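You operate a simulated robot arm through the tools that you are given. There is no shell and no other tool. Be economical: measure what you need, move in short steps, check, and stop when the job is done.

You are at the controls of a simulated two-armed robot. One attempt, no reset.

JOB
Take the mouse and leave it on the upper left shelf of the middle bench. Turn the white box dial to 80. Count the grey caps on the top of the island bench, then put as many of the beakers from the top of the island bench on the upper middle shelf of the counter. Turn the scans dial to 32 x. Put the orange stick from the top of the island bench on the upper left shelf of the high bench and the blue stick on the yellow ring. Put the jar from the top of the island bench on the blue block. Stack the tub labelled "clips" from the top of the island bench on top of the tub that says "caps". Do these in any order. Set down upright: beaker, jar.

Only the result counts: the job must be done as asked and must still hold three seconds after the hand-in. Knocking over, shifting, dropping, spilling or breaking anything else fails it. A push-on lid holds only when it is set on centred and level and pressed home; a screw cap is set on level and turned clockwise until tight.

ROBOT AND FRAMES
Two 7-joint arms with two-finger parallel grippers on one trunk, on a base that drives. Base frame: it is fixed to the floor where the robot stands at the start and does not move with it; the origin is under the middle of the robot, x ahead of it, y to its left, z up; the surface under the hand at the start is at about z = 0.76. Readings come in m, degrees, newtons and seconds.
The left shoulder is at the start at [0.02, 0.113, 1.197], the right one opposite. With the tool pointing down near the work surface each hand reaches from about 0.1 to 0.58 m from the robot's upright axis, wherever it stands, measured 20 degrees to its own side. Places, roughly: beaker [-1, 1, 0.75]; blue block (5x5x2 cm) [-2.7, 2.9, 0.8]; grey cap (6x6x5 cm) [-0.6, 1, 0.8]; jar (6x6x8 cm) [-2.7, 2.3, 0.8]; mouse (6x11x4 cm) [0.5, 0, 0.8]; scans dial [-0.8, 1.3, 1]; stick [-1.75, 2.25, 0.75]; tub [-3, 2.5, 0.75]; upper left shelf of the high bench [-0.8, 4.4, 0.5]; upper left shelf of the middle bench [-3.2, -1.5, 0.4]; upper middle shelf of the counter [-4.4, -1.7, 0.5]; white box dial [0.4, -0.3, 0.9]; yellow ring (5x5x2 cm) [-2.1, 2.6, 0.8]. Payload 1.57 kg a hand.
The tool frame of a hand sits at the grasp point between the pads (the TCP): z along the fingers, y along the line on which they close. The tips reach 0.03 m beyond it. The gripper opens to 0.08 m. The fingers are 0.017 m wide and 0.012 m thick; the gripper's body (0.04 by 0.082 m) begins 0.08 m behind the TCP.
Orientation is that of the tool frame in the base frame, as a unit quaternion [x, y, z, w]. With the fingers straight down and closing along the base's y, the tool's x points along the base's -x, its y along +y and its z along -z.

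CONTROLS
- The arms move only by the tool step_arm. It takes "left_plan", "right_plan" or both (then of equal length, played together; a hand with none holds still); each is a list of rows, each an object of numbers (a shift or turn left out is 0, a gripper value left out holds the last): "dx", "dy", "dz": the shift along the base's x, y, z in units of 25 mm (1.0 is 25 mm); "wx", "wy", "wz": the turn, a rotation vector about the base's x, y, z in units of 5 degrees (1.0 is 5 degrees). In form: [{"dx": .., "dy": .., "dz": .., "wx": .., "wy": .., "wz": ..}, ...]. A call has 1 to 10 rows; each row shifts and turns the commanded pose from where the row before left it. "left_jaw" and "right_jaw" are, for a hand that has rows, the finger opening in m, from 0 to 0.08, set as the call begins (left out, the last holds). A call with a number of a shift or a turn outside -1 to 1 is refused whole. Rows are played at 5 a second. More than 0.05 m and 8.6 degrees between two rows, or a gripper value outside its range, and nothing of the call is played. A pose out of reach is approached as far as the arm can. The call stops where the force on the tool passes 40 N (or 10 N more than at its start, if that is more) or the arm is blocked; 0.2 s more then pass. Each finger travels about 0.045 m/s and halts on what it meets, pressing with about 30 N; the grip force reading is that of the motor and also rises with nothing between the fingers. The clock runs only during rows and for 0.2 s after the last one: add rows that do not move to give the fingers time. It gives the time, the measured TCP pose, the force on the tool (base axes), the opening and the grip force at its end, in the units of the frame above (readings bear some noise), with the torque about the TCP (base axes, N m) and any sound that the robot's microphone picked up.
- Cameras (640 x 400 px; columns grow to the right, rows downward): "scene" is now at [0.0853, -0.0485, 1.3266]; the picture's right is [-0.54, -0.84, 0.00], its down [-0.43, 0.27, -0.86] and it looks along [0.73, -0.47, -0.51] (base axes); focal length 233 px, centre (320, 200). "left" rides on the left gripper at [0.072, 0.007, -0.122] in its tool frame; the picture's right is [-0.09, 1.00, 0.00], its down [-0.84, -0.08, -0.54] and it looks along [-0.54, -0.05, 0.84] (tool axes); focal length 238 px, centre (320, 200). "right" rides on the right gripper at [0.072, -0.007, -0.122] in its tool frame; the picture's right is [0.09, 1.00, 0.00], its down [-0.84, 0.08, -0.54] and it looks along [-0.54, 0.05, 0.84] (tool axes); focal length 238 px, centre (320, 200). There is no depth. A picture from a camera that has moved, and an enlarged one, comes with that camera's place and axes in the base frame and with its lens.
- snapshot(camera): a new picture of that camera. The clock stands still meanwhile.
- lift_body(by): slides the trunk up (or, below 0, down) by that many m; the arms and the scene camera ride with it, the base frame stays. It gives what a move gives, with no picture.
- roll_base(legs): drives the robot by 1 to 6 legs, each [ahead, left, turn to the left] in m, m and degrees, along the robot's own axes; the way and the turn of a leg run together, so that a leg with both is an arc; at most 1.5 m and 180 degrees a leg. The arms and the cameras ride along, it lands a little off, and it stops where it bumps. It gives what a move gives.
- turn_head(pan, tilt): turns the head with the scene camera to pan (to the left, within 80 degrees either way) and tilt (down, from -29 to 69), counted from straight ahead of the robot. It gives what a move gives.
- close_up(camera, box): a new picture of the part [left, top, right, bottom] of that camera's present view, enlarged. The clock stands still meanwhile.
- close_job(): hands the job in; it is judged then, once.

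Go step by step. Nothing tells you exact positions but the pictures and the camera data: compare them with the known pose of the tool, close in by small moves and look again before you grip or let go. The budget is 483 turns and 230 pictures, counting those below and the enlarged ones. Unless the task says otherwise, let go and move clear before handing in.

The tools are called as a command line: name --argument value ..., lists and objects as JSON in quotes. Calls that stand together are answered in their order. step_arm: Moves the arms, as the interface text tells. Its arguments: {"type":"object","properties":{"left_plan":{"type":"array","items":{"type":"object","properties":{"dx":{"type":"number"},"dy":{"type":"number"},"dz":{"type":"number"},"wx":{"type":"number"},"wy":{"type":"number"},"wz":{"type":"number"}}}},"left_jaw":{"type":"number"},"right_plan":{"type":"array","items":{"type":"object","properties":{"dx":{"type":"number"},"dy":{"type":"number"},"dz":{"type":"number"},"wx":{"type":"number"},"wy":{"type":"number"},"wz":{"type":"number"}}}},"right_jaw":{"type":"number"}},"required":[]} The other tools are called the same way: lift_body (by) slides the trunk up or down; roll_base (legs) drives the base; turn_head (pan, tilt) turns the head that bears the scene camera; snapshot (camera) takes a picture; close_up (camera, box) takes an enlarged picture of a part of a camera's view; close_job () hands the job in.

At the start:

```text
time_s: 0.0
left_ee_pos: [0.3979, -0.0561, 1.2252]
left_tool_rot: [-0.001, 1.0, 0.0, 0.0]
left_ft_force: [-0.3, 0.0, -0.2]
left_moment: [0.01, 0.02, 0.02]
left_grip_width: 0.0797
left_grasp_force: 0.1
right_ee_pos: [0.278, -0.2896, 1.145]
right_tool_rot: [0.0, 1.0, 0.0, 0.0]
right_ft_force: [-0.5, -0.6, 0.1]
right_moment: [-0.04, 0.0, 0.03]
right_grip_width: 0.08
right_grasp_force: 0.1
trunk travel left (down, up): [-0.25, 0.32]
robot x, y, heading: [-0.0042, -0.0025, 0.1]
head pan, tilt: [-32.6, 30.4]
```

scene: 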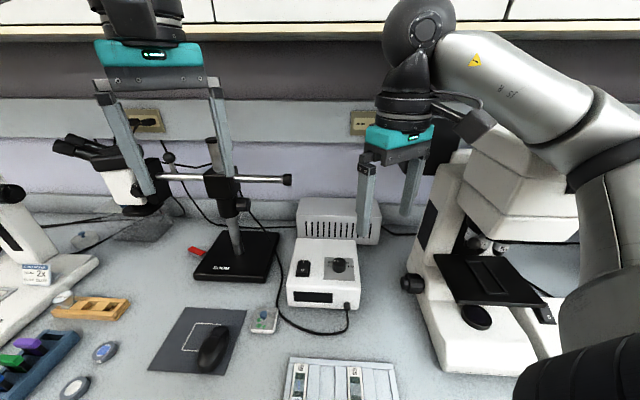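
right: 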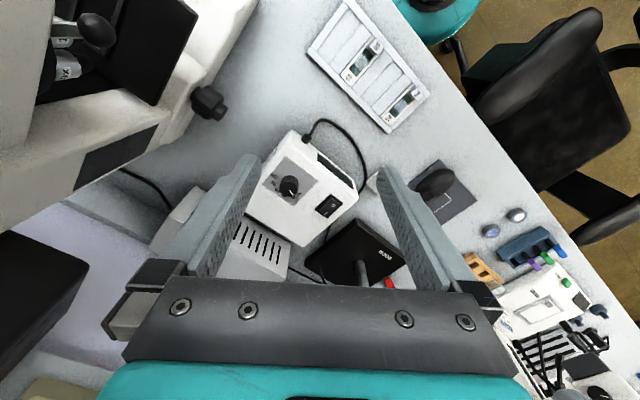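
left: 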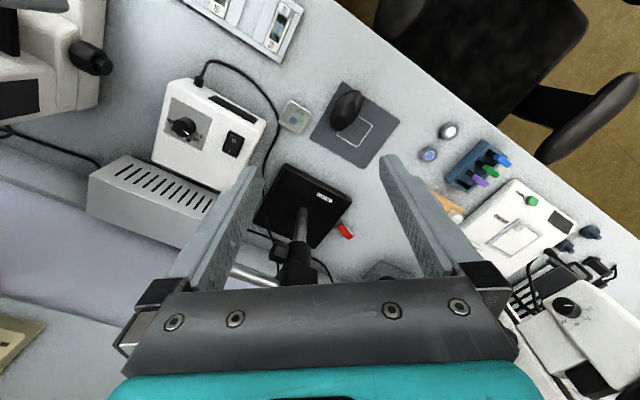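

I see the bench ahead with the white box and its dial, the mouse on a pad, and microscopes. First I look closer at the dial and the mouse.

close_up --camera "right" --box '[240, 140, 360, 215]'

close_up --camera "scene" --box '[280, 220, 380, 320]'

```text
5.33 times, centred on (300, 178) of right
camera zoom: at [0.2057, -0.2939, 1.2672], right [-0.09, 1.0, 0.0], down [0.84, 0.08, 0.54], along [0.54, 0.05, -0.84], focal length 1271 px, centre (427, 320)
```

zoom: 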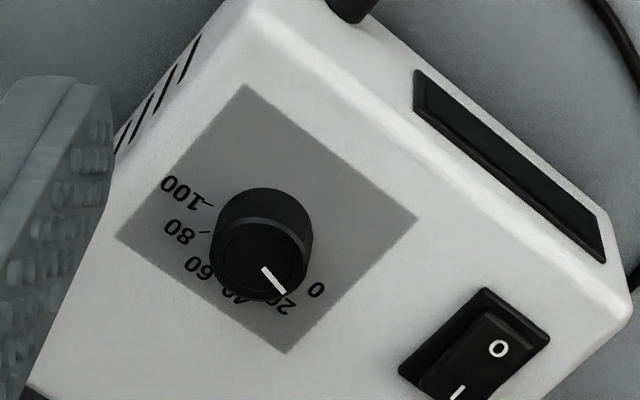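

```text
4.00 times, centred on (330, 270) of scene
camera zoom: at [0.0853, -0.0485, 1.3266], right [-0.54, -0.84, 0.0], down [-0.43, 0.27, -0.86], along [0.73, -0.47, -0.51], focal length 933 px, centre (280, -80)
```

zoom: 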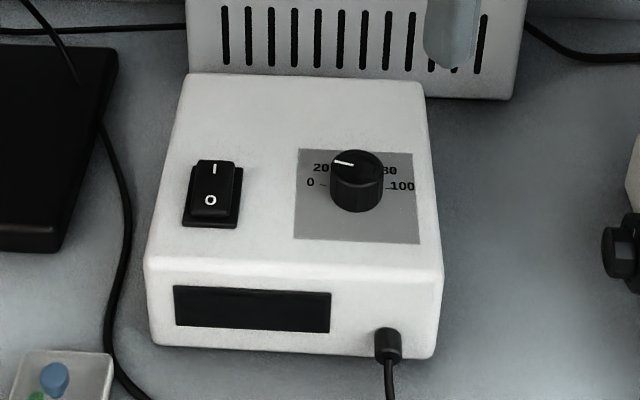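

The dial knob's top lies near (0.431, -0.331, 0.885) with a vertical axis; the pointer is at 0 (about +40°), and 80 lies about 120° clockwise from there. I move the right hand above it, pre-turned counter-clockwise.

step_arm --right_plan '[{"dx": 0.612, "dy": -0.168, "dz": -0.5, "wz": 1}, {"dx": 0.612, "dy": -0.168, "dz": -0.5, "wz": 1}, {"dx": 0.612, "dy": -0.168, "dz": -0.5, "wz": 1}, {"dx": 0.612, "dy": -0.168, "dz": -0.5, "wz": 1}, {"dx": 0.612, "dy": -0.168, "dz": -0.5, "wz": 1}, {"dx": 0.612, "dy": -0.168, "dz": -0.5, "wz": 1}, {"dx": 0.612, "dy": -0.168, "dz": -0.5, "wz": 1}, {"dx": 0.612, "dy": -0.168, "dz": -0.5, "wz": 1}, {"dx": 0.612, "dy": -0.168, "dz": -0.5, "wz": 1}, {"dx": 0.612, "dy": -0.168, "dz": -0.5, "wz": 1}]' --right_jaw 0.08

snapshot --camera "right"

```text
time_s: 2.2
left_ee_pos: [0.381, -0.0462, 1.2326]
left_tool_rot: [0.0, 1.0, -0.005, 0.007]
left_ft_force: [0.6, 0.3, -0.2]
left_moment: [0.01, 0.05, -0.01]
left_grip_width: 0.0801
left_grasp_force: 0.1
right_ee_pos: [0.3538, -0.2708, 1.0706]
right_tool_rot: [-0.31, 0.951, -0.01, 0.008]
right_ft_force: [0.8, 1.4, -0.4]
right_moment: [-0.08, 0.09, 0.0]
right_grip_width: 0.0801
right_grasp_force: 0.0
right hand out of reach, approached as far as the arm can: row 6, 7, 8, 9, 10
trunk travel left (down, up): [-0.25, 0.32]
robot x, y, heading: [-0.0014, -0.0001, -0.0]
head pan, tilt: [-32.6, 30.4]
```

```text
224 pictures are left
camera right: at [0.2973, -0.3157, 1.1926], right [-0.66, 0.75, -0.02], down [0.62, 0.56, 0.55], along [0.42, 0.35, -0.84], focal length 238 px, centre (320, 200)
```

right: 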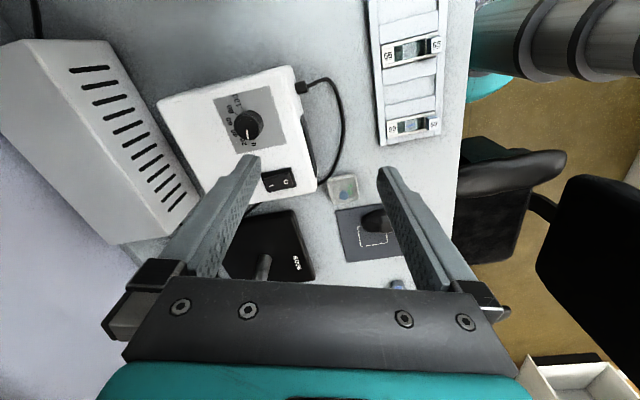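

The arm hit a limit, possibly due to the wrist turn. I turn the wrist back to zero in place and then try the approach with no turn.

step_arm --right_plan '[{"wz": -1}, {"wz": -1}, {"wz": -1}, {"wz": -1}, {"wz": -1}, {"wz": -1}, {"wz": -1}]'

step_arm --right_plan '[{"dx": 0.5, "dy": -0.4, "dz": -0.3}, {"dx": 0.5, "dy": -0.4, "dz": -0.3}, {"dx": 0.5, "dy": -0.4, "dz": -0.3}, {"dx": 0.5, "dy": -0.4, "dz": -0.3}, {"dx": 0.5, "dy": -0.4, "dz": -0.3}]'

```text
time_s: 3.8
left_ee_pos: [0.382, -0.0447, 1.2313]
left_tool_rot: [-0.001, 1.0, -0.005, 0.007]
left_ft_force: [0.6, -0.9, 0.2]
left_moment: [-0.04, 0.01, 0.03]
left_grip_width: 0.0799
left_grasp_force: 0.2
right_ee_pos: [0.3542, -0.27, 1.0685]
right_tool_rot: [-0.012, 1.0, -0.007, 0.008]
right_ft_force: [-0.2, 0.1, 0.0]
right_moment: [-0.03, -0.01, 0.02]
right_grip_width: 0.0796
right_grasp_force: 0.1
trunk travel left (down, up): [-0.25, 0.32]
robot x, y, heading: [0.0003, 0.0001, 0.0]
head pan, tilt: [-32.6, 30.4]
```

```text
time_s: 5.0
left_ee_pos: [0.3768, -0.0433, 1.2347]
left_tool_rot: [-0.001, 1.0, -0.006, 0.009]
left_ft_force: [-0.7, 0.1, 0.4]
left_moment: [-0.02, -0.01, 0.03]
left_grip_width: 0.0801
left_grasp_force: 0.0
right_ee_pos: [0.4106, -0.3216, 1.0345]
right_tool_rot: [-0.009, 1.0, -0.009, 0.012]
right_ft_force: [0.5, 0.6, -0.4]
right_moment: [0.03, -0.01, -0.02]
right_grip_width: 0.0798
right_grasp_force: 0.1
trunk travel left (down, up): [-0.25, 0.32]
robot x, y, heading: [-0.0008, 0.0004, -0.2]
head pan, tilt: [-32.6, 30.4]
```

Without the turn it reaches. I check alignment over the knob.

step_arm --right_plan '[{"dx": 0.8, "dy": -0.38, "dz": -0.8}, {"dz": -0.8}, {}]'

snapshot --camera "right"

```text
time_s: 5.8
left_ee_pos: [0.4035, -0.051, 1.2241]
left_tool_rot: [-0.002, 1.0, -0.001, -0.003]
left_ft_force: [0.3, 0.5, -0.3]
left_moment: [0.0, -0.02, -0.04]
left_grip_width: 0.0797
left_grasp_force: 0.0
right_ee_pos: [0.4585, -0.3252, 0.9783]
right_tool_rot: [-0.025, 1.0, -0.001, -0.003]
right_ft_force: [0.1, -0.2, -0.2]
right_moment: [-0.06, 0.01, 0.0]
right_grip_width: 0.0799
right_grasp_force: 0.1
trunk travel left (down, up): [-0.25, 0.32]
robot x, y, heading: [-0.0003, -0.0031, 0.2]
head pan, tilt: [-32.6, 30.4]
```

```text
223 pictures are left
camera right: at [0.3871, -0.333, 1.1018], right [-0.14, 0.99, 0.0], down [0.84, 0.12, 0.54], along [0.53, 0.08, -0.84], focal length 238 px, centre (320, 200)
```

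right: 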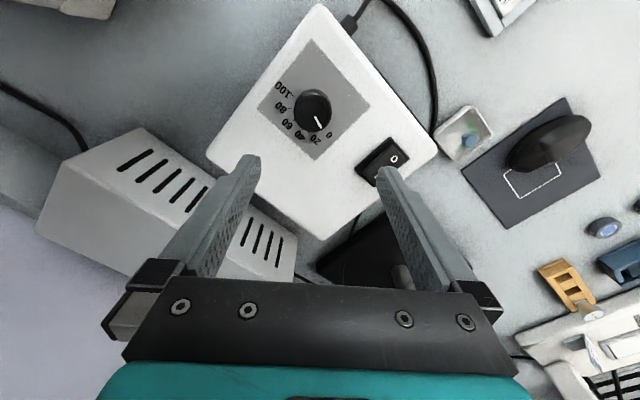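

The knob is confirmed at about (0.433, -0.331). I centre on it.

step_arm --right_plan '[{"dx": -0.5, "dy": -0.1}, {"dx": -0.5, "dy": -0.1}, {}, {}, {}]'

```text
time_s: 7.2
left_ee_pos: [0.4043, -0.0387, 1.2262]
left_tool_rot: [-0.005, 1.0, -0.005, -0.003]
left_ft_force: [0.8, 1.0, -0.3]
left_moment: [-0.01, 0.06, 0.02]
left_grip_width: 0.0799
left_grasp_force: 0.1
right_ee_pos: [0.4387, -0.2988, 0.981]
right_tool_rot: [-0.048, 0.999, 0.005, -0.004]
right_ft_force: [-0.3, -0.1, -0.4]
right_moment: [0.03, 0.03, 0.01]
right_grip_width: 0.0799
right_grasp_force: 0.1
trunk travel left (down, up): [-0.25, 0.32]
robot x, y, heading: [0.0009, 0.0035, 0.2]
head pan, tilt: [-32.6, 30.4]
stopped in row 5 (right hand): the arm was blocked; the commanded pose is now the measured one
```

The arm reports being blocked; I look at the scene to see why.

snapshot --camera "scene"

snapshot --camera "left"

```text
222 pictures are left
camera scene: at [0.0928, -0.0319, 1.3278], right [-0.53, -0.85, 0.01], down [-0.43, 0.26, -0.86], along [0.73, -0.46, -0.5], focal length 233 px, centre (320, 200)
```

scene: 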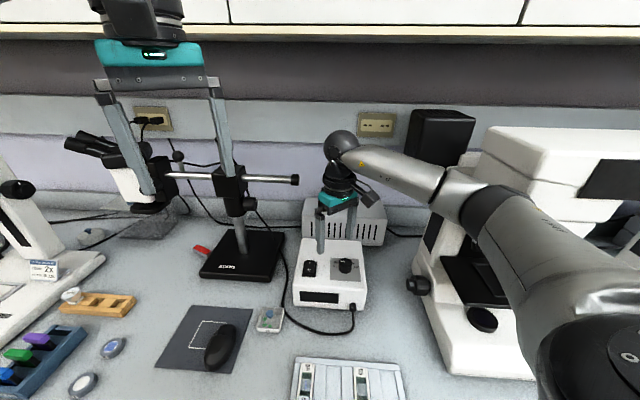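

```text
221 pictures are left
camera left: at [0.333, -0.0314, 1.3485], right [0.08, 1.0, -0.01], down [0.84, -0.06, 0.54], along [0.54, -0.05, -0.84], focal length 238 px, centre (320, 200)
```

left: 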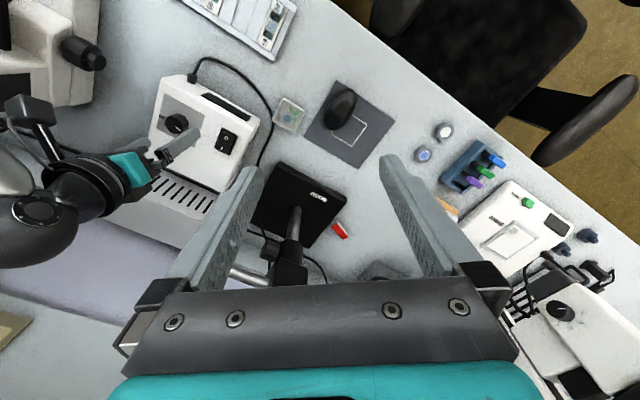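

The right arm's elbow is close to the tall microscope. I back the right hand out and up, and will use the left hand for the dial with the robot turned to the right.

step_arm --right_plan '[{"dz": 1}, {"dz": 1}, {"dx": -0.8, "dy": 0.1, "dz": 1}, {"dx": -1, "dy": 0.1, "dz": 1}, {"dx": -1, "dy": 0.1, "dz": 1}, {"dx": -1, "dy": 0.1, "dz": 1}, {"dx": -1, "dy": 0, "dz": 1}, {"dx": -1, "dz": 1}, {"dx": -0.5, "dz": 1}, {}]'

lift_body --by 0.3

turn_head --pan -60 --tilt 45

snapshot --camera "scene"

```text
time_s: 8.4
left_ee_pos: [0.3909, -0.0366, 1.2296]
left_tool_rot: [-0.003, 1.0, -0.006, 0.002]
left_ft_force: [-0.2, 0.1, 0.2]
left_moment: [-0.01, -0.02, 0.02]
left_grip_width: 0.08
left_grasp_force: 0.1
right_ee_pos: [0.3393, -0.2452, 1.0234]
right_tool_rot: [-0.104, 0.986, 0.024, -0.127]
right_ft_force: [-1.4, -0.3, 0.2]
right_moment: [0.01, 0.02, 0.04]
right_grip_width: 0.0801
right_grasp_force: 0.0
trunk travel left (down, up): [-0.25, 0.32]
robot x, y, heading: [0.0034, 0.0017, 0.3]
head pan, tilt: [-32.6, 30.4]
stopped in row 6 (right hand): the arm was blocked; the commanded pose is now the measured one
```

```text
time_s: 9.3
left_ee_pos: [0.3902, -0.0434, 1.2711]
left_tool_rot: [-0.003, 1.0, -0.004, 0.002]
left_ft_force: [0.5, 0.7, -0.1]
left_moment: [0.0, -0.02, 0.02]
left_grip_width: 0.08
left_grasp_force: 0.0
right_ee_pos: [0.2964, -0.2383, 0.9986]
right_tool_rot: [-0.117, 0.966, 0.041, -0.225]
right_ft_force: [-0.7, 0.3, -0.6]
right_moment: [0.01, 0.03, -0.02]
right_grip_width: 0.0802
right_grasp_force: 0.0
trunk travel left (down, up): [-0.29, 0.28]
robot x, y, heading: [-0.0008, 0.0028, 0.6]
head pan, tilt: [-32.6, 30.4]
stopped: the arm was blocked; the commanded pose is now the measured one
```

```text
time_s: 10.2
left_ee_pos: [0.3911, -0.0411, 1.2693]
left_tool_rot: [-0.004, 1.0, -0.004, 0.002]
left_ft_force: [0.5, -0.1, -0.2]
left_moment: [0.01, -0.02, -0.01]
left_grip_width: 0.0799
left_grasp_force: 0.0
right_ee_pos: [0.299, -0.2397, 0.9994]
right_tool_rot: [-0.116, 0.968, 0.038, -0.221]
right_ft_force: [-0.4, -0.1, 0.0]
right_moment: [-0.04, -0.02, -0.01]
right_grip_width: 0.08
right_grasp_force: 0.0
trunk travel left (down, up): [-0.29, 0.28]
robot x, y, heading: [-0.0001, 0.0037, 0.5]
head pan, tilt: [-60.0, 45.0]
```

```text
220 pictures are left
camera scene: at [0.0441, -0.0562, 1.3454], right [-0.86, -0.5, 0.0], down [-0.35, 0.6, -0.71], along [0.36, -0.62, -0.7], focal length 233 px, centre (320, 200)
```

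scene: 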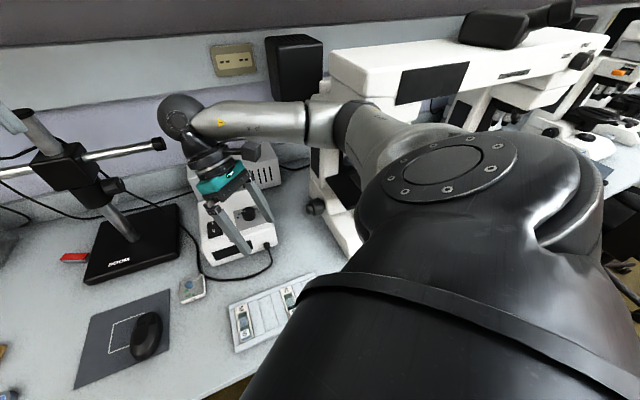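

The right forearm is caught under the microscope's head. I undo the lift and retrace my way out gently.

lift_body --by -0.04

snapshot --camera "right"

```text
time_s: 11.1
left_ee_pos: [0.3932, -0.0416, 1.2277]
left_tool_rot: [-0.004, 1.0, -0.005, 0.002]
left_ft_force: [0.0, -0.3, 0.6]
left_moment: [-0.06, 0.03, -0.02]
left_grip_width: 0.0801
left_grasp_force: 0.1
right_ee_pos: [0.3004, -0.2407, 0.9596]
right_tool_rot: [-0.116, 0.967, 0.038, -0.222]
right_ft_force: [-0.2, 0.1, 0.1]
right_moment: [-0.02, -0.03, 0.0]
right_grip_width: 0.0799
right_grasp_force: 0.0
trunk travel left (down, up): [-0.25, 0.32]
robot x, y, heading: [-0.002, 0.0012, 0.3]
head pan, tilt: [-60.0, 45.0]
```

```text
219 pictures are left
camera right: at [0.2924, -0.2642, 1.0988], right [-0.28, 0.94, 0.16], down [0.95, 0.26, 0.14], along [0.09, 0.2, -0.98], focal length 238 px, centre (320, 200)
```

right: 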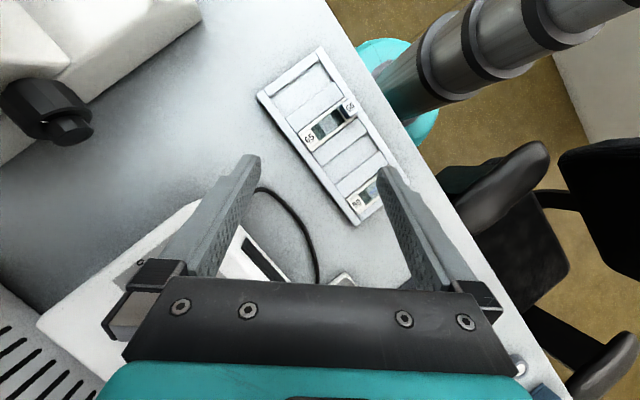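

The hand is pitched by about 25°. I reverse it: forward again while restoring the tool to vertical.

step_arm --right_plan '[{"dx": 0.9, "dy": -0.4, "dz": 0.1, "wy": -0.87}, {"dx": 0.9, "dy": -0.4, "dz": 0.1, "wy": -0.87}, {"dx": 0.9, "dy": -0.4, "dz": 0.1, "wy": -0.87}, {"dx": 0.9, "dy": -0.4, "dz": 0.1, "wy": -0.87}, {"dx": 0.9, "dy": -0.4, "dz": 0.1, "wy": -0.87}, {"dx": 0.9, "dy": -0.4, "dz": 0.1, "wy": -0.87}]'

snapshot --camera "scene"

```text
time_s: 12.5
left_ee_pos: [0.3976, -0.0443, 1.2259]
left_tool_rot: [-0.003, 1.0, -0.004, 0.0]
left_ft_force: [0.1, -0.1, -0.6]
left_moment: [0.01, 0.04, 0.0]
left_grip_width: 0.0797
left_grasp_force: 0.1
right_ee_pos: [0.4405, -0.3004, 0.9735]
right_tool_rot: [-0.125, 0.992, 0.013, 0.002]
right_ft_force: [0.1, -0.1, -0.2]
right_moment: [0.01, 0.03, -0.03]
right_grip_width: 0.08
right_grasp_force: 0.2
trunk travel left (down, up): [-0.25, 0.32]
robot x, y, heading: [-0.0012, 0.0074, 0.3]
head pan, tilt: [-60.0, 45.0]
```

```text
218 pictures are left
camera scene: at [0.0496, -0.0588, 1.305], right [-0.86, -0.5, 0.0], down [-0.36, 0.61, -0.71], along [0.36, -0.62, -0.7], focal length 233 px, centre (320, 200)
```

scene: 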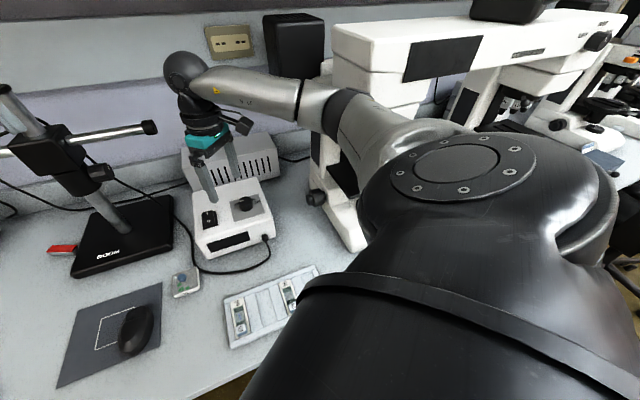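

I'll pull the robot straight back from the bench to free the forearm; first I check the floor to the left and rear.

turn_head --pan 80 --tilt 35

snapshot --camera "scene"

turn_head --pan 20 --tilt 40

snapshot --camera "scene"

```text
time_s: 14.7
left_ee_pos: [0.3971, -0.0441, 1.2263]
left_tool_rot: [-0.004, 1.0, -0.003, -0.001]
left_ft_force: [-0.1, 0.6, -1.4]
left_moment: [0.0, 0.01, 0.03]
left_grip_width: 0.08
left_grasp_force: 0.0
right_ee_pos: [0.4393, -0.3001, 0.9748]
right_tool_rot: [-0.124, 0.992, 0.012, 0.0]
right_ft_force: [0.9, 0.6, -0.1]
right_moment: [-0.01, 0.01, 0.01]
right_grip_width: 0.0795
right_grasp_force: 0.1
trunk travel left (down, up): [-0.25, 0.32]
robot x, y, heading: [-0.0012, 0.0032, 0.3]
head pan, tilt: [80.0, 35.0]
```

```text
217 pictures are left
camera scene: at [0.0241, 0.0987, 1.3187], right [0.99, -0.17, 0.0], down [-0.1, -0.57, -0.81], along [0.14, 0.8, -0.58], focal length 233 px, centre (320, 200)
```

scene: 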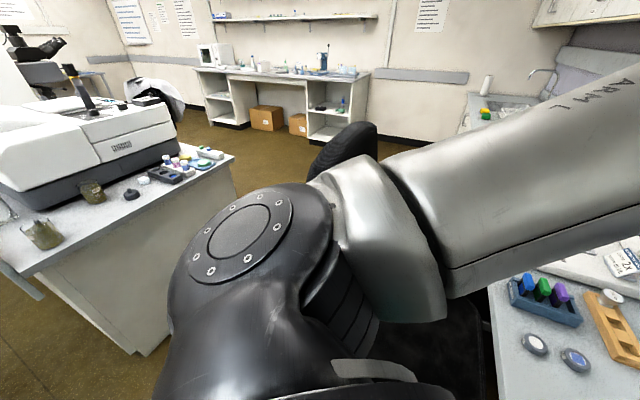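

```text
time_s: 16.0
left_ee_pos: [0.3972, -0.0429, 1.226]
left_tool_rot: [-0.004, 1.0, -0.003, -0.001]
left_ft_force: [-0.5, -0.4, -0.1]
left_moment: [-0.01, 0.02, 0.01]
left_grip_width: 0.0802
left_grasp_force: 0.1
right_ee_pos: [0.4414, -0.3009, 0.9736]
right_tool_rot: [-0.124, 0.992, 0.012, 0.0]
right_ft_force: [-0.3, -0.2, 0.3]
right_moment: [-0.05, 0.01, -0.02]
right_grip_width: 0.0801
right_grasp_force: 0.2
trunk travel left (down, up): [-0.25, 0.32]
robot x, y, heading: [-0.0008, -0.0008, 0.4]
head pan, tilt: [20.0, 40.0]
```

```text
216 pictures are left
camera scene: at [0.0891, 0.0415, 1.3115], right [0.35, -0.94, 0.01], down [-0.6, -0.23, -0.76], along [0.72, 0.26, -0.65], focal length 233 px, centre (320, 200)
```

scene: 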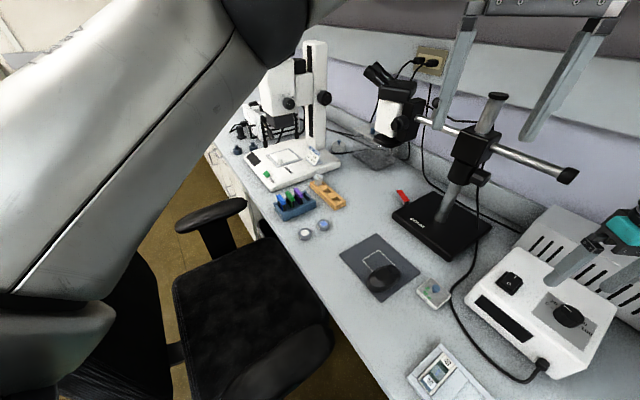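

The chair is close on the left but backing perpendicular to the bench leads away from it. I back off 15 cm perpendicular to the bench.

roll_base --legs '[[-0.126, 0.081, 0]]'

turn_head --pan -60 --tilt 45

snapshot --camera "scene"

```text
time_s: 16.6
left_ee_pos: [0.3948, -0.0448, 1.2267]
left_tool_rot: [-0.003, 1.0, -0.003, 0.0]
left_ft_force: [0.3, 0.0, 0.7]
left_moment: [0.0, -0.05, 0.0]
left_grip_width: 0.0801
left_grasp_force: 0.0
right_ee_pos: [0.4403, -0.2995, 0.9745]
right_tool_rot: [-0.127, 0.992, 0.013, 0.002]
right_ft_force: [0.4, 0.7, 0.1]
right_moment: [0.01, 0.02, 0.02]
right_grip_width: 0.0799
right_grasp_force: 0.0
trunk travel left (down, up): [-0.25, 0.32]
robot x, y, heading: [-0.0013, 0.0082, 0.3]
head pan, tilt: [20.0, 40.0]
stopped in leg 1: the robot was blocked; the commanded pose is now the measured one
```

```text
time_s: 18.2
left_ee_pos: [0.3959, -0.0447, 1.2268]
left_tool_rot: [-0.003, 1.0, -0.004, 0.0]
left_ft_force: [0.0, 0.2, 0.0]
left_moment: [-0.01, 0.0, -0.02]
left_grip_width: 0.0801
left_grasp_force: 0.1
right_ee_pos: [0.4392, -0.2995, 0.9742]
right_tool_rot: [-0.125, 0.992, 0.013, 0.001]
right_ft_force: [-0.2, -0.3, 0.8]
right_moment: [-0.02, 0.02, 0.0]
right_grip_width: 0.0801
right_grasp_force: 0.0
trunk travel left (down, up): [-0.25, 0.32]
robot x, y, heading: [0.0, 0.0029, 0.5]
head pan, tilt: [-60.0, 45.0]
```

```text
215 pictures are left
camera scene: at [0.0491, -0.059, 1.3049], right [-0.86, -0.51, 0.0], down [-0.36, 0.61, -0.71], along [0.36, -0.61, -0.7], focal length 233 px, centre (320, 200)
```

scene: 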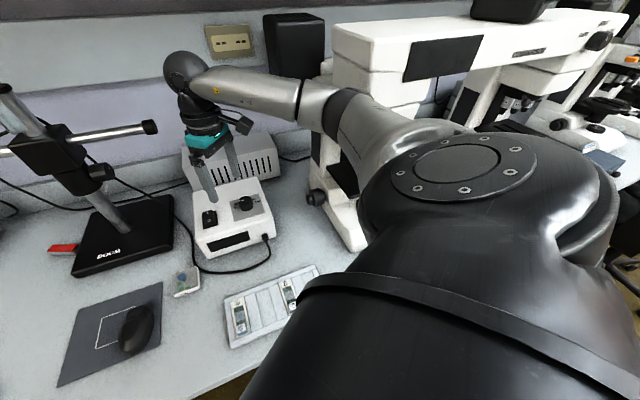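

Blocked at once. I test a short pure backward roll to see whether it is the base or the arm.

roll_base --legs '[[-0.04, 0, 0]]'

snapshot --camera "left"

```text
time_s: 18.8
left_ee_pos: [0.394, -0.0454, 1.2271]
left_tool_rot: [-0.004, 1.0, -0.002, -0.001]
left_ft_force: [-0.2, -0.8, 0.2]
left_moment: [-0.01, 0.01, -0.02]
left_grip_width: 0.0799
left_grasp_force: 0.0
right_ee_pos: [0.4399, -0.2985, 0.9743]
right_tool_rot: [-0.128, 0.992, 0.014, 0.002]
right_ft_force: [0.4, 0.5, -1.1]
right_moment: [0.0, 0.0, -0.01]
right_grip_width: 0.0799
right_grasp_force: 0.1
trunk travel left (down, up): [-0.25, 0.32]
robot x, y, heading: [-0.0005, 0.0062, 0.4]
head pan, tilt: [-60.0, 45.0]
stopped in leg 1: the robot was blocked; the commanded pose is now the measured one
```

```text
214 pictures are left
camera left: at [0.3229, -0.0383, 1.3489], right [0.08, 1.0, 0.0], down [0.84, -0.07, 0.54], along [0.54, -0.05, -0.84], focal length 238 px, centre (320, 200)
```

left: 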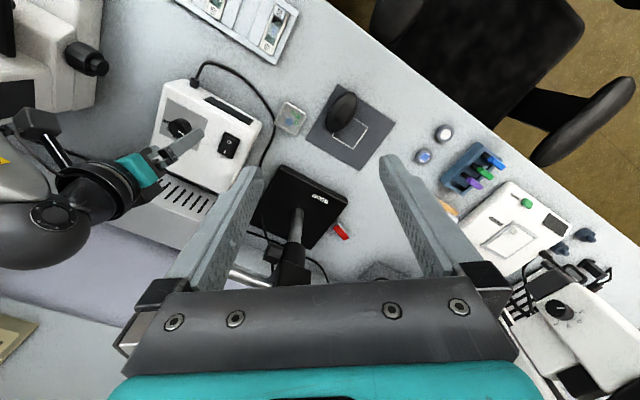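

The base may be blocked by something unseen behind, so I free the arm by hand motion: slide the right hand leftwards along the bench while the left hand moves out of the way.

step_arm --right_plan '[{"dx": 0.2, "dy": 0.6}, {"dx": 0.2, "dy": 0.6}, {"dx": 0.2, "dy": 0.6}, {"dx": 0.2, "dy": 0.6}, {"dx": 0.2, "dy": 0.6}]' --left_plan '[{"dy": 1, "dz": 0.5, "dx": -0.5}, {"dy": 1, "dz": 0.5, "dx": -0.5}, {"dy": 1, "dz": 0.5, "dx": -0.5}, {"dy": 1, "dz": 0.5, "dx": -0.5}, {"dy": 1, "dz": 0.5}]'

snapshot --camera "scene"

```text
time_s: 20.0
left_ee_pos: [0.3449, 0.0799, 1.29]
left_tool_rot: [-0.004, 1.0, 0.0, 0.0]
left_ft_force: [0.7, -0.1, 0.6]
left_moment: [0.02, 0.0, 0.0]
left_grip_width: 0.0798
left_grasp_force: 0.1
right_ee_pos: [0.4643, -0.2279, 0.9743]
right_tool_rot: [-0.127, 0.992, 0.016, 0.003]
right_ft_force: [-0.6, 0.4, 0.4]
right_moment: [-0.02, -0.02, 0.01]
right_grip_width: 0.0802
right_grasp_force: 0.1
trunk travel left (down, up): [-0.25, 0.32]
robot x, y, heading: [-0.0016, 0.0043, 0.2]
head pan, tilt: [-60.0, 45.0]
```

```text
213 pictures are left
camera scene: at [0.0479, -0.065, 1.3046], right [-0.86, -0.51, 0.0], down [-0.36, 0.61, -0.71], along [0.36, -0.61, -0.71], focal length 233 px, centre (320, 200)
```

scene: 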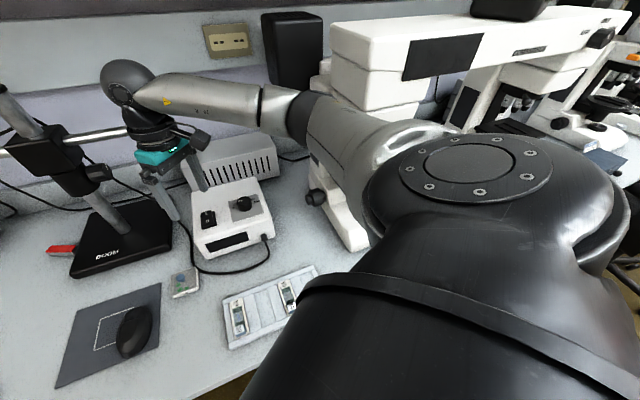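

The elbow is now clear of the column. I draw the hand back toward the robot and up in small steps.

step_arm --right_plan '[{"dx": -0.6, "dy": 0.5}, {"dx": -0.6, "dy": 0.5}, {"dx": -0.6, "dy": 0.5}, {"dx": -0.6, "dy": 0.5}, {"dx": -0.6, "dy": 0.5}]'

snapshot --camera "scene"

```text
time_s: 21.2
left_ee_pos: [0.3451, 0.0781, 1.2904]
left_tool_rot: [-0.003, 1.0, 0.0, 0.0]
left_ft_force: [0.1, 0.3, 0.5]
left_moment: [-0.02, 0.04, -0.02]
left_grip_width: 0.0802
left_grasp_force: 0.1
right_ee_pos: [0.3906, -0.1644, 0.9732]
right_tool_rot: [-0.125, 0.992, 0.016, 0.002]
right_ft_force: [1.3, 0.5, 0.1]
right_moment: [0.0, -0.02, 0.04]
right_grip_width: 0.0801
right_grasp_force: 0.1
trunk travel left (down, up): [-0.25, 0.32]
robot x, y, heading: [-0.0063, 0.0034, 0.2]
head pan, tilt: [-60.0, 45.0]
```

```text
212 pictures are left
camera scene: at [0.0479, -0.0655, 1.3046], right [-0.86, -0.51, 0.0], down [-0.36, 0.61, -0.71], along [0.36, -0.61, -0.71], focal length 233 px, centre (320, 200)
```

scene: 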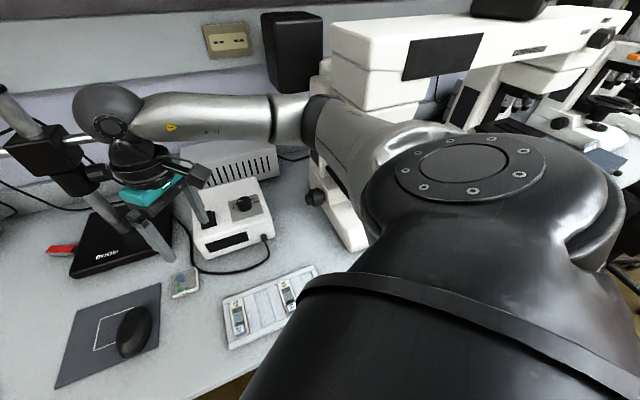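

Tracking is good. Now upwards a little.

step_arm --right_plan '[{"dz": 0.7, "dy": 0.2}, {"dz": 0.7, "dy": 0.2}, {"dz": 0.7, "dy": 0.2}, {"dz": 0.7, "dy": 0.2}, {"dz": 0.7, "dy": 0.2}]' --left_plan '[{"dy": 0.8}, {"dy": 0.8}, {"dy": 0.8}, {"dy": 0.8}, {}]'

snapshot --camera "scene"

```text
time_s: 22.4
left_ee_pos: [0.3451, 0.1573, 1.2892]
left_tool_rot: [-0.003, 1.0, 0.0, 0.0]
left_ft_force: [-0.3, 0.6, 0.8]
left_moment: [-0.01, -0.02, 0.01]
left_grip_width: 0.0801
left_grasp_force: 0.1
right_ee_pos: [0.3887, -0.1415, 1.0605]
right_tool_rot: [-0.127, 0.992, 0.018, 0.002]
right_ft_force: [-0.1, 0.2, 0.4]
right_moment: [0.02, 0.0, -0.01]
right_grip_width: 0.0797
right_grasp_force: 0.1
trunk travel left (down, up): [-0.25, 0.32]
robot x, y, heading: [-0.0016, 0.0065, 0.2]
head pan, tilt: [-60.0, 45.0]
```

```text
211 pictures are left
camera scene: at [0.048, -0.0657, 1.3046], right [-0.86, -0.51, 0.0], down [-0.36, 0.61, -0.71], along [0.36, -0.61, -0.71], focal length 233 px, centre (320, 200)
```

scene: 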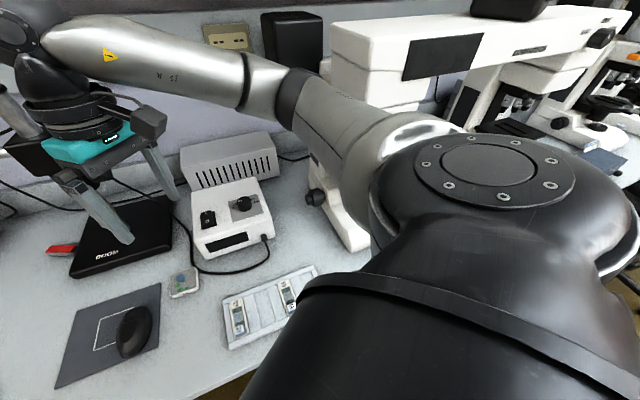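

Now I try lifting the trunk.

lift_body --by 0.2

snapshot --camera "scene"

```text
time_s: 24.6
left_ee_pos: [0.3459, 0.1571, 1.4898]
left_tool_rot: [-0.003, 1.0, 0.0, 0.0]
left_ft_force: [0.9, 0.0, -0.3]
left_moment: [0.03, 0.02, 0.0]
left_grip_width: 0.0801
left_grasp_force: 0.0
right_ee_pos: [0.3884, -0.1404, 1.2616]
right_tool_rot: [-0.128, 0.992, 0.015, 0.003]
right_ft_force: [0.1, 0.1, 0.2]
right_moment: [0.02, 0.02, 0.01]
right_grip_width: 0.0799
right_grasp_force: 0.1
trunk travel left (down, up): [-0.45, 0.12]
robot x, y, heading: [-0.002, 0.0008, 0.3]
head pan, tilt: [-60.0, 45.0]
```

```text
210 pictures are left
camera scene: at [0.0481, -0.0656, 1.5045], right [-0.86, -0.51, 0.0], down [-0.36, 0.61, -0.71], along [0.36, -0.61, -0.71], focal length 233 px, centre (320, 200)
```

scene: 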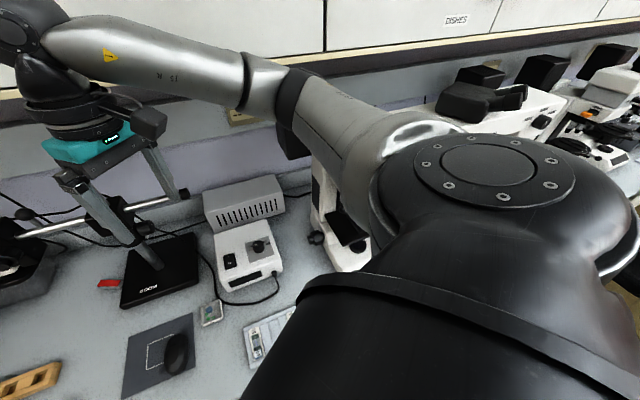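

Free now. I test whether the base can roll.

roll_base --legs '[[-0.08, 0.05, 0]]'

```text
time_s: 25.7
left_ee_pos: [0.2653, 0.2059, 1.4902]
left_tool_rot: [-0.005, 1.0, 0.0, 0.0]
left_ft_force: [-0.4, 0.3, 0.4]
left_moment: [-0.03, 0.0, 0.01]
left_grip_width: 0.0802
left_grasp_force: 0.0
right_ee_pos: [0.3088, -0.0913, 1.2614]
right_tool_rot: [-0.127, 0.992, 0.016, 0.002]
right_ft_force: [0.3, 0.3, 0.3]
right_moment: [0.01, -0.01, -0.04]
right_grip_width: 0.08
right_grasp_force: 0.0
trunk travel left (down, up): [-0.45, 0.12]
robot x, y, heading: [-0.082, 0.0527, 0.7]
head pan, tilt: [-60.0, 45.0]
```

The base moves freely now. I tuck the right hand in, then turn the robot right to use the left hand at the dial.

step_arm --right_plan '[{"dx": -0.9, "dy": -0.4, "dz": 0.3}, {"dx": -0.9, "dy": -0.4, "dz": 0.3}, {"dx": -0.9, "dy": -0.4, "dz": 0.3}, {"dx": -0.9, "dy": -0.4, "dz": 0.3}, {"dx": -0.9, "dy": -0.4, "dz": 0.3}, {"dx": -0.9, "dy": -0.4, "dz": 0.3}]'

roll_base --legs '[[0, 0, -57.5]]'

turn_head --pan 10 --tilt 45

snapshot --camera "scene"

```text
time_s: 27.1
left_ee_pos: [0.2647, 0.2044, 1.49]
left_tool_rot: [-0.004, 1.0, 0.001, 0.001]
left_ft_force: [0.0, -1.0, 0.8]
left_moment: [0.02, 0.01, 0.0]
left_grip_width: 0.08
left_grasp_force: 0.0
right_ee_pos: [0.1734, -0.1524, 1.306]
right_tool_rot: [-0.127, 0.992, 0.018, 0.002]
right_ft_force: [0.2, 0.8, 0.7]
right_moment: [-0.02, -0.03, -0.03]
right_grip_width: 0.0799
right_grasp_force: 0.0
trunk travel left (down, up): [-0.45, 0.12]
robot x, y, heading: [-0.0804, 0.0527, 0.4]
head pan, tilt: [-60.0, 45.0]
```

```text
time_s: 30.1
left_ee_pos: [0.2328, -0.1589, 1.4893]
left_tool_rot: [0.478, 0.879, 0.001, 0.0]
left_ft_force: [0.4, 0.3, 0.4]
left_moment: [-0.02, 0.01, -0.01]
left_grip_width: 0.08
left_grasp_force: 0.1
right_ee_pos: [-0.1177, -0.2741, 1.3069]
right_tool_rot: [0.365, 0.931, 0.014, 0.01]
right_ft_force: [0.1, 1.0, -0.3]
right_moment: [-0.03, -0.03, -0.04]
right_grip_width: 0.0798
right_grasp_force: 0.2
trunk travel left (down, up): [-0.45, 0.12]
robot x, y, heading: [-0.0792, 0.0504, -57.0]
head pan, tilt: [-60.0, 45.0]
```

```text
time_s: 31.5
left_ee_pos: [0.2332, -0.1589, 1.4896]
left_tool_rot: [0.478, 0.878, 0.0, 0.0]
left_ft_force: [-1.1, -0.8, 1.0]
left_moment: [-0.03, 0.03, -0.01]
left_grip_width: 0.0798
left_grasp_force: 0.0
right_ee_pos: [-0.117, -0.2742, 1.3077]
right_tool_rot: [0.366, 0.93, 0.013, 0.011]
right_ft_force: [-0.9, 0.2, -0.3]
right_moment: [0.03, 0.02, 0.04]
right_grip_width: 0.08
right_grasp_force: 0.0
trunk travel left (down, up): [-0.45, 0.12]
robot x, y, heading: [-0.08, 0.0551, -57.2]
head pan, tilt: [10.0, 45.0]
```

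```text
209 pictures are left
camera scene: at [-0.022, -0.0154, 1.5046], right [-0.73, -0.68, 0.0], down [-0.48, 0.52, -0.71], along [0.48, -0.52, -0.71], focal length 233 px, centre (320, 200)
```

scene: 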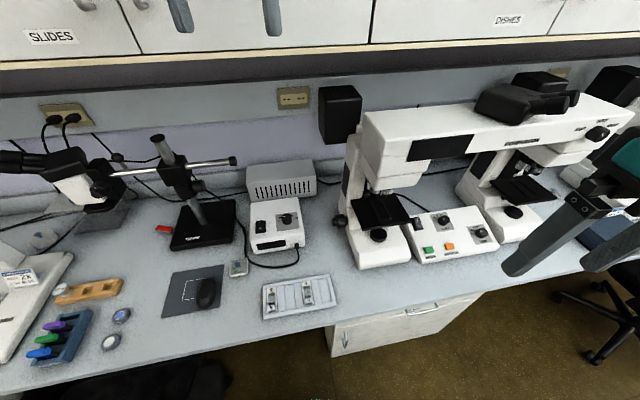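

Clear view; nothing seems displaced. I drive back up to the bench and lower the trunk a bit.

roll_base --legs '[[0.089, 0.041, 0]]'

lift_body --by -0.12

step_arm --left_plan '[{"dx": 0.47, "dy": -0.48, "dz": -1}, {"dx": 0.47, "dy": -0.48, "dz": -1}, {"dx": 0.47, "dy": -0.48, "dz": -1}, {"dx": 0.47, "dy": -0.48, "dz": -1}, {"dx": 0.47, "dy": -0.48, "dz": -1}, {"dx": 0.47, "dy": -0.48, "dz": -1}, {"dx": 0.47, "dy": -0.48, "dz": -1}, {"dx": 0.47, "dy": -0.48, "dz": -1}, {"dx": 0.47, "dy": -0.48, "dz": -1}, {"dx": 0.47, "dy": -0.48, "dz": -1}]' --left_jaw 0.08

snapshot --camera "left"

```text
time_s: 32.6
left_ee_pos: [0.3171, -0.2114, 1.489]
left_tool_rot: [0.477, 0.879, -0.001, 0.0]
left_ft_force: [0.1, -0.2, 0.3]
left_moment: [0.03, 0.02, 0.01]
left_grip_width: 0.0801
left_grasp_force: 0.0
right_ee_pos: [-0.0329, -0.326, 1.3059]
right_tool_rot: [0.365, 0.931, 0.014, 0.01]
right_ft_force: [-0.1, -0.1, -0.9]
right_moment: [0.02, 0.0, 0.0]
right_grip_width: 0.0801
right_grasp_force: 0.0
trunk travel left (down, up): [-0.45, 0.12]
robot x, y, heading: [-0.0014, 0.0016, -57.0]
head pan, tilt: [10.0, 45.0]
```

```text
time_s: 34.1
left_ee_pos: [0.3172, -0.2114, 1.3695]
left_tool_rot: [0.477, 0.879, 0.001, 0.001]
left_ft_force: [0.0, -0.4, 1.7]
left_moment: [-0.02, 0.01, 0.0]
left_grip_width: 0.0801
left_grasp_force: 0.0
right_ee_pos: [-0.0336, -0.3274, 1.1867]
right_tool_rot: [0.366, 0.93, 0.013, 0.009]
right_ft_force: [0.6, 0.8, 0.3]
right_moment: [0.01, -0.02, -0.03]
right_grip_width: 0.08
right_grasp_force: 0.1
trunk travel left (down, up): [-0.33, 0.24]
robot x, y, heading: [0.0007, -0.0002, -57.1]
head pan, tilt: [10.0, 45.0]
```

```text
time_s: 36.3
left_ee_pos: [0.4352, -0.3299, 1.1182]
left_tool_rot: [0.476, 0.879, 0.0, 0.001]
left_ft_force: [0.2, 0.3, -0.3]
left_moment: [-0.01, 0.04, -0.02]
left_grip_width: 0.0801
left_grasp_force: 0.2
right_ee_pos: [-0.0327, -0.3269, 1.1877]
right_tool_rot: [0.366, 0.931, 0.013, 0.009]
right_ft_force: [-0.3, 0.5, -0.1]
right_moment: [-0.01, 0.02, -0.02]
right_grip_width: 0.08
right_grasp_force: 0.0
trunk travel left (down, up): [-0.33, 0.24]
robot x, y, heading: [0.0039, -0.0048, -56.9]
head pan, tilt: [10.0, 45.0]
```

```text
208 pictures are left
camera left: at [0.4015, -0.2665, 1.241], right [0.89, 0.46, 0.0], down [0.39, -0.74, 0.54], along [0.25, -0.48, -0.84], focal length 238 px, centre (320, 200)
```

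left: 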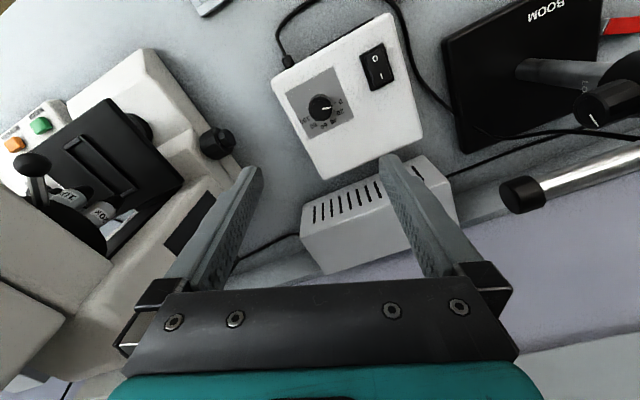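

Alignment is excellent: knob at (0.434, -0.330). I pre-turn +30° while descending to just above it.

step_arm --left_plan '[{"dz": -0.85, "wz": 0.6}, {"dz": -0.85, "wz": 0.6}, {"dz": -0.85, "wz": 0.6}, {"dz": -0.85, "wz": 0.6}, {"dz": -0.85, "wz": 0.6}, {"dz": -0.85, "wz": 0.6}, {"dz": -0.85, "wz": 0.6}, {"dz": -0.8, "wz": 0.6}, {"wz": 0.6}, {"wz": 0.6}]'

snapshot --camera "left"

```text
time_s: 38.5
left_ee_pos: [0.4353, -0.331, 0.9531]
left_tool_rot: [0.232, 0.973, 0.001, 0.0]
left_ft_force: [0.9, -0.2, -0.8]
left_moment: [0.03, -0.02, -0.03]
left_grip_width: 0.0801
left_grasp_force: 0.0
right_ee_pos: [-0.0337, -0.3263, 1.1875]
right_tool_rot: [0.365, 0.931, 0.013, 0.01]
right_ft_force: [-0.4, -0.4, 0.5]
right_moment: [0.0, -0.01, 0.0]
right_grip_width: 0.08
right_grasp_force: 0.0
trunk travel left (down, up): [-0.33, 0.24]
robot x, y, heading: [0.0029, 0.0004, -56.8]
head pan, tilt: [10.0, 45.0]
```

```text
207 pictures are left
camera left: at [0.3745, -0.2925, 1.0736], right [0.53, 0.85, 0.0], down [0.71, -0.45, 0.54], along [0.46, -0.29, -0.84], focal length 238 px, centre (320, 200)
```

left: 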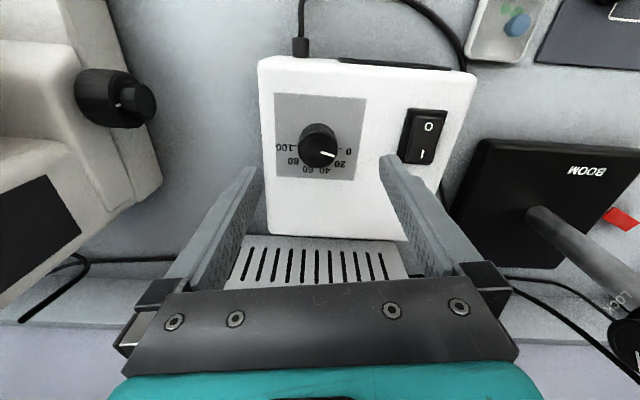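

close_up --camera "left" --box '[264, 80, 376, 192]'

```text
3.57 times, centred on (320, 136) of left
camera zoom: at [0.3745, -0.2925, 1.0736], right [0.53, 0.85, 0.0], down [0.71, -0.45, 0.54], along [0.46, -0.29, -0.84], focal length 851 px, centre (320, 429)
```

zoom: 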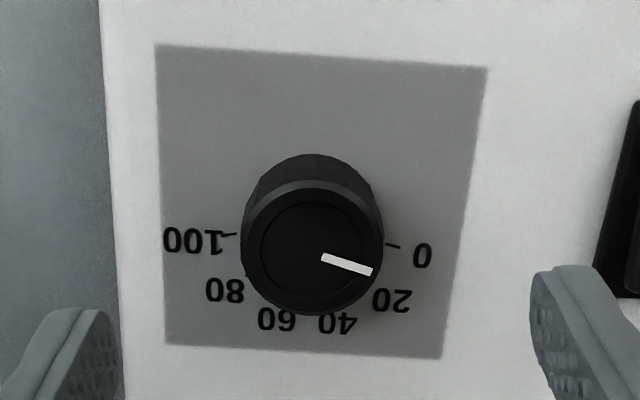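

The pointer is slightly beyond 0 (≈44°); 80 lies at ≈-80.5°. I descend and grip the knob.

step_arm --left_plan '[{"dz": -1}, {"dz": -1}, {}]'

step_arm --left_plan '[{}, {}, {}, {}, {}, {}]' --left_jaw 0.02

```text
time_s: 39.3
left_ee_pos: [0.4356, -0.3313, 0.8998]
left_tool_rot: [0.234, 0.972, 0.0, 0.0]
left_ft_force: [-0.2, 0.4, -0.4]
left_moment: [0.02, 0.02, -0.01]
left_grip_width: 0.0798
left_grasp_force: 0.2
right_ee_pos: [-0.0334, -0.3279, 1.187]
right_tool_rot: [0.365, 0.931, 0.013, 0.01]
right_ft_force: [-0.1, 0.1, -0.4]
right_moment: [-0.01, -0.03, 0.03]
right_grip_width: 0.0802
right_grasp_force: 0.0
trunk travel left (down, up): [-0.33, 0.24]
robot x, y, heading: [0.0032, -0.0013, -56.8]
head pan, tilt: [10.0, 45.0]
```

```text
time_s: 40.7
left_ee_pos: [0.4342, -0.3331, 0.9004]
left_tool_rot: [0.234, 0.972, -0.001, 0.0]
left_ft_force: [-3.7, -8.0, -5.0]
left_moment: [-0.64, 0.05, -0.02]
left_grip_width: 0.0351
left_grasp_force: 43.3
right_ee_pos: [-0.0331, -0.3275, 1.1874]
right_tool_rot: [0.366, 0.93, 0.014, 0.01]
right_ft_force: [0.5, -0.2, 1.1]
right_moment: [-0.02, -0.05, -0.05]
right_grip_width: 0.0799
right_grasp_force: 0.1
trunk travel left (down, up): [-0.33, 0.24]
robot x, y, heading: [0.0043, 0.0018, -57.0]
head pan, tilt: [10.0, 45.0]
```

Gripped. I relieve the small lateral force and turn clockwise.

step_arm --left_plan '[{"dy": -0.08, "dx": -0.04}, {"wz": -1}, {"wz": -1}, {"wz": -1}, {"wz": -1}, {"wz": -1}, {"wz": -1}, {"wz": -1}, {"wz": -1}, {"wz": -1}]'

step_arm --left_plan '[{"wz": -1}, {"wz": -1}, {"wz": -1}, {"wz": -1}, {"wz": -1}, {"wz": -1}]'

close_up --camera "left" --box '[240, 60, 400, 160]'

```text
time_s: 42.9
left_ee_pos: [0.4358, -0.3304, 0.9005]
left_tool_rot: [0.588, 0.809, 0.002, 0.0]
left_ft_force: [7.6, 4.8, -1.8]
left_moment: [0.16, -0.75, 0.03]
left_grip_width: 0.0355
left_grasp_force: 42.4
right_ee_pos: [-0.0327, -0.3268, 1.1854]
right_tool_rot: [0.366, 0.931, 0.013, 0.011]
right_ft_force: [0.4, 0.2, -0.2]
right_moment: [0.01, 0.02, -0.02]
right_grip_width: 0.08
right_grasp_force: 0.0
trunk travel left (down, up): [-0.33, 0.24]
robot x, y, heading: [0.0034, 0.0004, -57.0]
head pan, tilt: [10.0, 45.0]
```

```text
time_s: 44.3
left_ee_pos: [0.4377, -0.3307, 0.9007]
left_tool_rot: [0.777, 0.629, 0.001, 0.001]
left_ft_force: [17.5, 4.3, -2.0]
left_moment: [0.39, 0.17, 0.05]
left_grip_width: 0.0353
left_grasp_force: 42.8
right_ee_pos: [-0.0312, -0.3267, 1.1876]
right_tool_rot: [0.366, 0.931, 0.013, 0.009]
right_ft_force: [0.1, 0.0, -0.3]
right_moment: [0.02, 0.02, 0.01]
right_grip_width: 0.0801
right_grasp_force: 0.1
trunk travel left (down, up): [-0.33, 0.24]
robot x, y, heading: [0.0028, 0.0031, -56.9]
head pan, tilt: [10.0, 45.0]
```

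```text
4.00 times, centred on (320, 110) of left
camera zoom: at [0.4593, -0.2631, 1.0226], right [0.95, -0.3, 0.0], down [-0.25, -0.8, 0.54], along [-0.16, -0.52, -0.84], focal length 953 px, centre (320, 560)
```

zoom: 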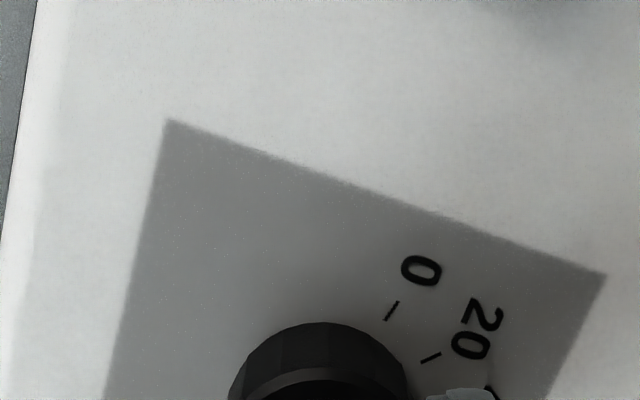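

75° done. I relieve the lateral force and go on another 30°.

step_arm --left_plan '[{"dx": 0.12, "dy": 0.04}, {"wz": -1}, {"wz": -1}, {"wz": -1}, {"wz": -1}, {"wz": -1}, {"wz": -1}]'

```text
time_s: 45.9
left_ee_pos: [0.4396, -0.3324, 0.9009]
left_tool_rot: [0.914, 0.406, 0.001, 0.001]
left_ft_force: [11.0, 1.4, 2.4]
left_moment: [0.81, -0.15, 0.0]
left_grip_width: 0.0356
left_grasp_force: 42.8
right_ee_pos: [-0.031, -0.3265, 1.1867]
right_tool_rot: [0.366, 0.931, 0.013, 0.01]
right_ft_force: [0.3, 0.8, -0.4]
right_moment: [-0.01, 0.01, -0.02]
right_grip_width: 0.08
right_grasp_force: 0.1
trunk travel left (down, up): [-0.33, 0.24]
robot x, y, heading: [0.0026, -0.0023, -57.2]
head pan, tilt: [10.0, 45.0]
```

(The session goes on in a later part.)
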